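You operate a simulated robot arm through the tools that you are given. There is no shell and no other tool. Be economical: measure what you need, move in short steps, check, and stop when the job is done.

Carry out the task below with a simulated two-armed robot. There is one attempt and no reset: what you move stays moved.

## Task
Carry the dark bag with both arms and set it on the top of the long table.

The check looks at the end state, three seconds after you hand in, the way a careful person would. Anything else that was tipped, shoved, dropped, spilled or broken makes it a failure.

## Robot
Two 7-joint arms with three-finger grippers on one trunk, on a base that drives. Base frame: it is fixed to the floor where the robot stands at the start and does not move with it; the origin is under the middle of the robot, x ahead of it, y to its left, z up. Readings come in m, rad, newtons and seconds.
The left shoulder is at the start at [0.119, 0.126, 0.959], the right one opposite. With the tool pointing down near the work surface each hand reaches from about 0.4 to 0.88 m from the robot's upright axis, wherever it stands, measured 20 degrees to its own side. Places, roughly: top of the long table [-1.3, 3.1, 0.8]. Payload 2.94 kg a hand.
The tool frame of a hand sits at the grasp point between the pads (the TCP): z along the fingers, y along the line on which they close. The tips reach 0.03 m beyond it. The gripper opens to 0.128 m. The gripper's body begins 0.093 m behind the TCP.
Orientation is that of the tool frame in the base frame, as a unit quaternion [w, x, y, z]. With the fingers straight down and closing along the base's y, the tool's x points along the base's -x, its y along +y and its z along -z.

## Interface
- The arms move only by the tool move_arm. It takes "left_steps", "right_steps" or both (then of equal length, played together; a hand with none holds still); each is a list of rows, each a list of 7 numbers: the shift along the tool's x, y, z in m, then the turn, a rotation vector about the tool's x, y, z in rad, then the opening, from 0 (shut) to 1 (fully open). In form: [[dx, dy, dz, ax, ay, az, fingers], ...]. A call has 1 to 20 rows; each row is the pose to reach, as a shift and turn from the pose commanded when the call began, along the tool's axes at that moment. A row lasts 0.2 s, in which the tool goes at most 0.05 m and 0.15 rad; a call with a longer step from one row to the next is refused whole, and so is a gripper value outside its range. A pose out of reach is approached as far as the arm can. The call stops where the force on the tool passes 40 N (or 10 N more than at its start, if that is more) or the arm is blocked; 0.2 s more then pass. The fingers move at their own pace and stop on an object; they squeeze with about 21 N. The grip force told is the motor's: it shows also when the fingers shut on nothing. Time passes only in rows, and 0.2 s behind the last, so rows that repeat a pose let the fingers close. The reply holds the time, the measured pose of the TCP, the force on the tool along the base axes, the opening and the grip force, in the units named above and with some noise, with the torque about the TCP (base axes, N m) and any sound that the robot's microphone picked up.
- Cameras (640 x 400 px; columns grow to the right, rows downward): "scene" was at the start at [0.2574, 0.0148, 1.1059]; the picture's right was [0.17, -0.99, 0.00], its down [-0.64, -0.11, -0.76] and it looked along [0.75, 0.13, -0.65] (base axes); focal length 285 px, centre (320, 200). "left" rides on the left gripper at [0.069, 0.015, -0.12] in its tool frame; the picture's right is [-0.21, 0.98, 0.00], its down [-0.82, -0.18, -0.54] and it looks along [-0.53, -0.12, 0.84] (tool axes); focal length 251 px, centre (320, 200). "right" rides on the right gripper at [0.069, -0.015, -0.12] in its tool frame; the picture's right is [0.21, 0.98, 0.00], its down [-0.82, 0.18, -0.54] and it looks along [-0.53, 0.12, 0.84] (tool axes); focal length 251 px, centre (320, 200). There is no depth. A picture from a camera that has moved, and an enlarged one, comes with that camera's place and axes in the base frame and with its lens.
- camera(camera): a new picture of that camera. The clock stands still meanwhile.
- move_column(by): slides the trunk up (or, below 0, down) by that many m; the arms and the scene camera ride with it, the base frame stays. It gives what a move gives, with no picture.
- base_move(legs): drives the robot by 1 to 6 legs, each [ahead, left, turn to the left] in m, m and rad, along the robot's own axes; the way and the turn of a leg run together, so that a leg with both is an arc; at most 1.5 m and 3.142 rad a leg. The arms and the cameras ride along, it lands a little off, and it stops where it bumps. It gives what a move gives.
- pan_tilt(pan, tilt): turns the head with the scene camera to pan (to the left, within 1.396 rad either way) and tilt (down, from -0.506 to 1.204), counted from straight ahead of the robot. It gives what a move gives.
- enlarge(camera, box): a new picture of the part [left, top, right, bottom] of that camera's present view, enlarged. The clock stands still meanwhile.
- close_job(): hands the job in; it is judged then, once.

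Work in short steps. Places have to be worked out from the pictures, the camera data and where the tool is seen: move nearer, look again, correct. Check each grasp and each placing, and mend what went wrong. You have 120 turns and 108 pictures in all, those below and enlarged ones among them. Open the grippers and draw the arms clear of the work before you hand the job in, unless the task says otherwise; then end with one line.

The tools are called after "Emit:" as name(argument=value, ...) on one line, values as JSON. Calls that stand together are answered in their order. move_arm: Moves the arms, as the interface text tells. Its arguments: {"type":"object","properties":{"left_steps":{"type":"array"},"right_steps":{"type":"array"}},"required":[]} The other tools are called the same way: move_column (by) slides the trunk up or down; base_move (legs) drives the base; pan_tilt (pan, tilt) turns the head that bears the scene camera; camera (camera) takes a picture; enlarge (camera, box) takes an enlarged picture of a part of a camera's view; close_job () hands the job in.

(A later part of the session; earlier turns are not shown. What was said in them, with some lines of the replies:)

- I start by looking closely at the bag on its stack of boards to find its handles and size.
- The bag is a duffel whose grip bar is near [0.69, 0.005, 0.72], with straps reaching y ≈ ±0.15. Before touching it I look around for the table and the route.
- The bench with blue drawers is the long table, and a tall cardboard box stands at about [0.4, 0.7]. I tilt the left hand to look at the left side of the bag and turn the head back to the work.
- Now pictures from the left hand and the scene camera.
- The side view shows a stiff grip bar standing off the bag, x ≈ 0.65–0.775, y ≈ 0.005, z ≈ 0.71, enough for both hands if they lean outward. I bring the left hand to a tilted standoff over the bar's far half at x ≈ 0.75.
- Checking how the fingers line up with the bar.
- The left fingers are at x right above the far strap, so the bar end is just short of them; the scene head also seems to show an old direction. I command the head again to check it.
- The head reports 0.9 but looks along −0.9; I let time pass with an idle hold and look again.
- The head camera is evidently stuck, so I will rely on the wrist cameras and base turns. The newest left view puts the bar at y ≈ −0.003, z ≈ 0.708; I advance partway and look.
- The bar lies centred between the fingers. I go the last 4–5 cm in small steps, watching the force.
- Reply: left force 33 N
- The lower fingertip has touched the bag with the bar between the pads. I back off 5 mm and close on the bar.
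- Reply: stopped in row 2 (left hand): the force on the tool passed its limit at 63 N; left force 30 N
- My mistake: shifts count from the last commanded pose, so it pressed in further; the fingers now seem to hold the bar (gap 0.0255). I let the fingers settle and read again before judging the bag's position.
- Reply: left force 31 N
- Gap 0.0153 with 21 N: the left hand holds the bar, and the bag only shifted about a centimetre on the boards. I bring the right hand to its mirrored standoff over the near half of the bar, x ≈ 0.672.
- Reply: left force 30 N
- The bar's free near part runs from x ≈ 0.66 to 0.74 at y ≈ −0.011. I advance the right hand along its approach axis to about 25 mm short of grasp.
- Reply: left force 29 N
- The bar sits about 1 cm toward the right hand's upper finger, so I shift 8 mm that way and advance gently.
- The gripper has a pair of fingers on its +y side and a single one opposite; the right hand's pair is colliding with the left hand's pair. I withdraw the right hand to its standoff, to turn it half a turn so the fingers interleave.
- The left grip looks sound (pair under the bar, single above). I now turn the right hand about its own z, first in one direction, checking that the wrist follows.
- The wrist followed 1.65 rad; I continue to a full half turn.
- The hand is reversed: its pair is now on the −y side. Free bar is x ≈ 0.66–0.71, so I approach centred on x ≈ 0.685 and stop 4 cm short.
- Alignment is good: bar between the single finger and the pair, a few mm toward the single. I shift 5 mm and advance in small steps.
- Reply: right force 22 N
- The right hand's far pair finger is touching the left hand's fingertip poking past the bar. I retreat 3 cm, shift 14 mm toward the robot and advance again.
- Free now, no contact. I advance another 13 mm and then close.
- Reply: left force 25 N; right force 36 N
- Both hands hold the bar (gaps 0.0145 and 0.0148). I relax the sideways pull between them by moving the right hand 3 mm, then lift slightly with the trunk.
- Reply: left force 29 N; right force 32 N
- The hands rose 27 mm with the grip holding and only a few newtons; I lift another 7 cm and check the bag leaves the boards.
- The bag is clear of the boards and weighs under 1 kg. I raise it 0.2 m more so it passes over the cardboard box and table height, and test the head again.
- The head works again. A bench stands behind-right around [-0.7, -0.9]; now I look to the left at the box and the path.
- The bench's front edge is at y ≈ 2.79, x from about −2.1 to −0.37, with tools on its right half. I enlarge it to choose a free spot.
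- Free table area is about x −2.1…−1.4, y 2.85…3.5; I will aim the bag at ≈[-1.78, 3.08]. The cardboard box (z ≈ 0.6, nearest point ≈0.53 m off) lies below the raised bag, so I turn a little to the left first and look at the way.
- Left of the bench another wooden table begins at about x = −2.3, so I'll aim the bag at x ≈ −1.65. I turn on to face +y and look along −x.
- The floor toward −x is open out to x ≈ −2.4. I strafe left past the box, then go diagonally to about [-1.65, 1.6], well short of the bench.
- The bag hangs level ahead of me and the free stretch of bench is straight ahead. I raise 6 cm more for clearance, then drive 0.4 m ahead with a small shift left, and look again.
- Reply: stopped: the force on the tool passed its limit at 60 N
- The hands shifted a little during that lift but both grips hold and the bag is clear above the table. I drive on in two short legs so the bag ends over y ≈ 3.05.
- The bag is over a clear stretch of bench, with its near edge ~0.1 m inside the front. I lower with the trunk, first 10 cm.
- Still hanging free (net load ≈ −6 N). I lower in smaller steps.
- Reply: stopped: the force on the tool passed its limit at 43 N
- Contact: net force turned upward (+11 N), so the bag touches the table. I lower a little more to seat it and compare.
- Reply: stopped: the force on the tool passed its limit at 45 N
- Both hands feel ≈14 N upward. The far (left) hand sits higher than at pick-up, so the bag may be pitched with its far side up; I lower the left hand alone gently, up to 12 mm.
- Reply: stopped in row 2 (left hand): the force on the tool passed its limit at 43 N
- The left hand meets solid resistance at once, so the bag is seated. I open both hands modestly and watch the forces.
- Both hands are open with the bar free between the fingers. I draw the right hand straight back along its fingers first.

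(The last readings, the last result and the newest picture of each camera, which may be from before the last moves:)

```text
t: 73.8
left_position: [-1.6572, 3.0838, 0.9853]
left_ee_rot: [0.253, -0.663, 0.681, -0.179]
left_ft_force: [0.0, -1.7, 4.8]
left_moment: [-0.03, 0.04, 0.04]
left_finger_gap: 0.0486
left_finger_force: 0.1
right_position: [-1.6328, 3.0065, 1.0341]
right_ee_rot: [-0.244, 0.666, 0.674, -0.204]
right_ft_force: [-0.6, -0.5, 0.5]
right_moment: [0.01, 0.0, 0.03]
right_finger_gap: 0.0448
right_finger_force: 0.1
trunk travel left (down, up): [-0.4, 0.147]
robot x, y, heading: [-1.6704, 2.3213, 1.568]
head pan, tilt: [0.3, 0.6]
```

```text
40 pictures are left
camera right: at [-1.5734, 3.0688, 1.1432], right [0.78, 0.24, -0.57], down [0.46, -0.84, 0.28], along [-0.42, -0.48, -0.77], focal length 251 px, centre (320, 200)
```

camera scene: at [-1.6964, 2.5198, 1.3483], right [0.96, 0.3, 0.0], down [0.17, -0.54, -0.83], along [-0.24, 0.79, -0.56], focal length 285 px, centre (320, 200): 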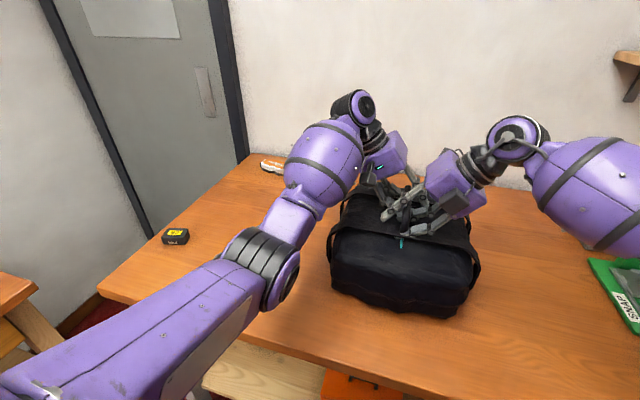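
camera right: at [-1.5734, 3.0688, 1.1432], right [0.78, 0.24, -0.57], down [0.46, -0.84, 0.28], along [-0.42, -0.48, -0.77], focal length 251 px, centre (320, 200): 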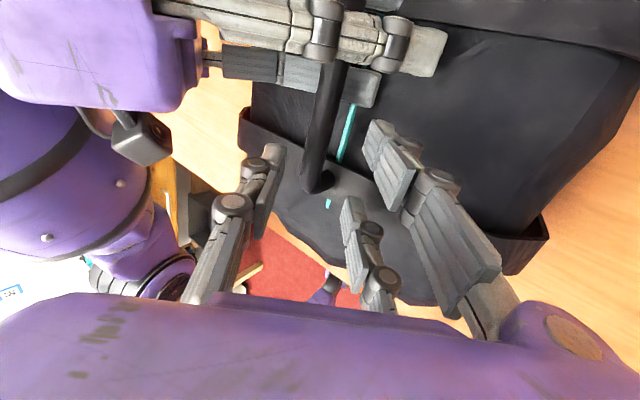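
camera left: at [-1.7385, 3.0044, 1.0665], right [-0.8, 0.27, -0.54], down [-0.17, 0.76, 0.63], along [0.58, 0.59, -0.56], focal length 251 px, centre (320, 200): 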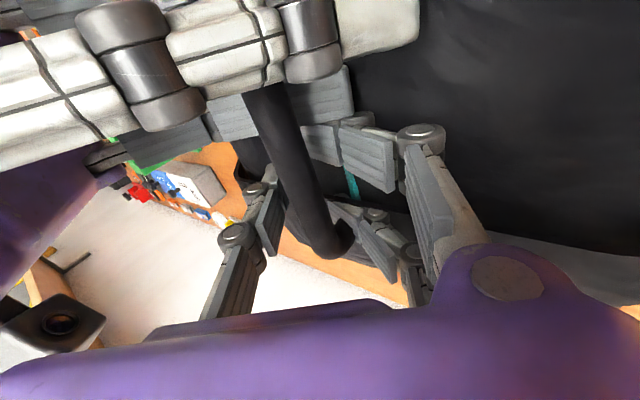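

The right hand came away freely. I draw it well back, then the left along its own axis.

Emit:
move_arm(right_steps=[[0, 0, -0.04, 0, 0, 0, 0.35], [0, 0, -0.08, 0, 0, 0, 0.35], [0, 0, -0.12, 0, 0, 0, 0.35], [0, 0, -0.16, 0, 0, 0, 0.35], [0, 0, -0.16, 0, 0, 0, 0.35], [0, 0, -0.16, 0, 0, 0, 0.35], [0, 0, -0.16, 0, 0, 0, 0.35]], left_steps=[[0, 0, 0, 0, 0, 0, 0.35], [0, 0, 0, 0, 0, 0, 0.35], [0, 0, 0, 0, 0, 0, 0.35], [0, 0, -0.012, 0, 0, 0, 0.35], [0, 0, -0.025, 0, 0, 0, 0.35], [0, 0, -0.04, 0, 0, 0, 0.35], [0, 0, -0.06, 0, 0, 0, 0.35]])

Emit:
camera(camera="left")

Emit:
camera(camera="scene")

```text
t: 75.4
left_position: [-1.6928, 3.0787, 1.0339]
left_ee_rot: [0.251, -0.664, 0.681, -0.18]
left_ft_force: [0.5, 0.4, 0.5]
left_moment: [-0.02, 0.0, 0.01]
left_finger_gap: 0.0447
left_finger_force: 0.0
right_position: [-1.5382, 2.9975, 1.1619]
right_ee_rot: [-0.244, 0.666, 0.674, -0.205]
right_ft_force: [-0.3, 0.0, 0.9]
right_moment: [0.02, 0.0, 0.0]
right_finger_gap: 0.0449
right_finger_force: 0.1
trunk travel left (down, up): [-0.4, 0.147]
robot x, y, heading: [-1.6679, 2.3238, 1.57]
head pan, tilt: [0.3, 0.6]
```

```text
39 pictures are left
camera left: at [-1.7741, 2.9991, 1.1156], right [-0.8, 0.27, -0.54], down [-0.17, 0.76, 0.63], along [0.58, 0.59, -0.56], focal length 251 px, centre (320, 200)
```

left: 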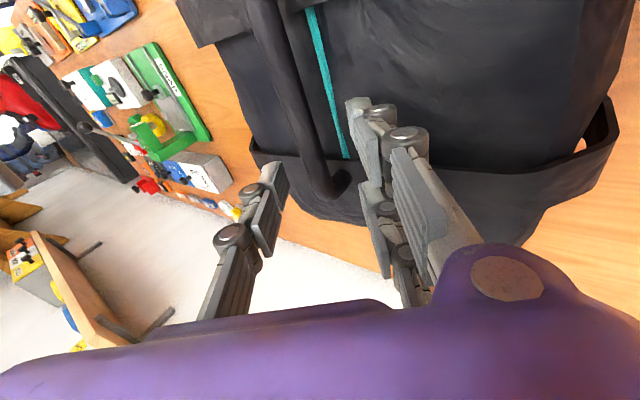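

```text
38 pictures are left
camera scene: at [-1.6967, 2.5203, 1.3482], right [0.96, 0.3, 0.0], down [0.17, -0.54, -0.83], along [-0.24, 0.79, -0.56], focal length 285 px, centre (320, 200)
```

scene: 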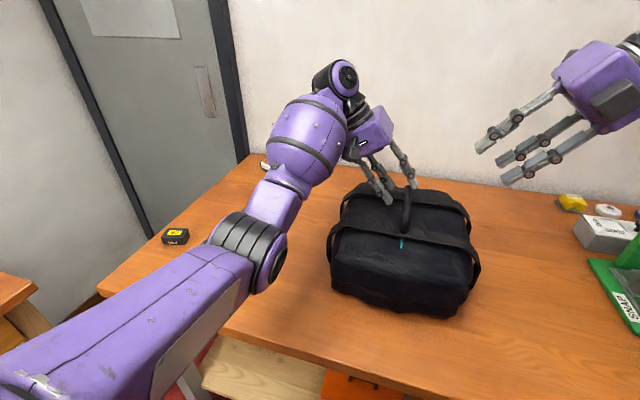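

Bag sits flat and free. I draw the left hand further back, raise the trunk, and open fully.

Emit:
move_arm(left_steps=[[0, 0, -0.04, 0, 0, 0, 0.35], [0, 0, -0.08, 0, 0, 0, 0.35], [0, 0, -0.12, 0, 0, 0, 0.35], [0, 0, -0.12, 0, 0, 0, 1], [0, 0, -0.12, 0, 0, 0, 1]], right_steps=[[0, 0, 0, 0, 0, 0, 0.35], [0, 0, 0, 0, 0, 0, 0.35], [0, 0, 0, 0, 0, 0, 0.35], [0, 0, 0, 0, 0, 0, 1], [0, 0, 0, 0, 0, 0, 1]])

Emit:
move_column(by=0.1)

Emit:
base_move(legs=[[-0.4, 0, 0]])

Emit:
camera(camera="scene")

```text
t: 76.6
left_position: [-1.761, 3.0683, 1.1298]
left_ee_rot: [0.252, -0.663, 0.682, -0.179]
left_ft_force: [0.1, 0.4, -0.1]
left_moment: [-0.01, 0.03, 0.01]
left_finger_gap: 0.1269
left_finger_force: 0.1
right_position: [-1.5383, 2.9985, 1.1611]
right_ee_rot: [-0.244, 0.666, 0.674, -0.204]
right_ft_force: [0.6, 0.2, 0.2]
right_moment: [0.02, 0.0, -0.05]
right_finger_gap: 0.1267
right_finger_force: 0.0
trunk travel left (down, up): [-0.4, 0.147]
robot x, y, heading: [-1.6665, 2.3212, 1.567]
head pan, tilt: [0.3, 0.6]
```

```text
t: 78.0
left_position: [-1.7613, 3.0704, 1.2274]
left_ee_rot: [0.25, -0.664, 0.681, -0.18]
left_ft_force: [0.6, -0.1, -0.9]
left_moment: [-0.02, -0.02, 0.03]
left_finger_gap: 0.1278
left_finger_force: 0.1
right_position: [-1.5375, 2.9996, 1.2583]
right_ee_rot: [-0.241, 0.667, 0.674, -0.205]
right_ft_force: [0.5, 0.2, -0.4]
right_moment: [-0.01, 0.04, 0.03]
right_finger_gap: 0.1279
right_finger_force: 0.0
trunk travel left (down, up): [-0.5, 0.047]
robot x, y, heading: [-1.6646, 2.3311, 1.572]
head pan, tilt: [0.3, 0.6]
```

```text
t: 80.4
left_position: [-1.7595, 2.6722, 1.2289]
left_ee_rot: [0.251, -0.662, 0.683, -0.181]
left_ft_force: [0.2, 0.7, 0.2]
left_moment: [-0.02, 0.04, 0.0]
left_finger_gap: 0.128
left_finger_force: 0.1
right_position: [-1.536, 2.6029, 1.2599]
right_ee_rot: [-0.244, 0.669, 0.672, -0.204]
right_ft_force: [-0.4, -0.4, 0.5]
right_moment: [0.0, 0.01, 0.0]
right_finger_gap: 0.1282
right_finger_force: 0.1
trunk travel left (down, up): [-0.5, 0.047]
robot x, y, heading: [-1.67, 1.9278, 1.566]
head pan, tilt: [0.3, 0.6]
```

```text
37 pictures are left
camera scene: at [-1.6964, 2.0698, 1.4635], right [0.96, 0.29, 0.0], down [0.16, -0.54, -0.82], along [-0.24, 0.79, -0.57], focal length 285 px, centre (320, 200)
```

scene: 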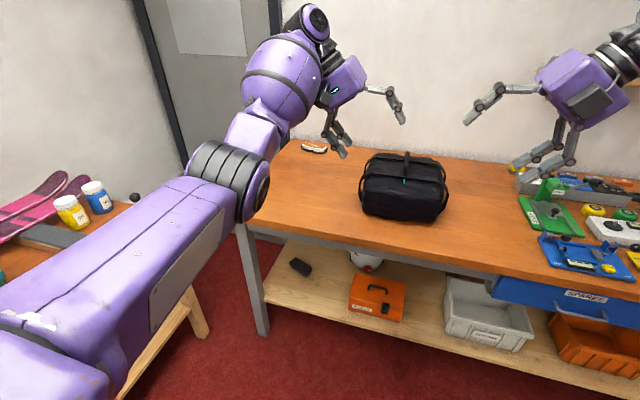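

The bag stands upright and steady on the bench, clear of the other things, with both hands open and withdrawn. I hand in.

Emit:
close_job()

```text
The job is handed in.
```

The dark bag was carried with both arms and is standing upright on a clear stretch of the long table. Both grippers are open and drawn back, and I saw nothing else tipped or shoved, though I did not re-check the skateboard stack after driving away.
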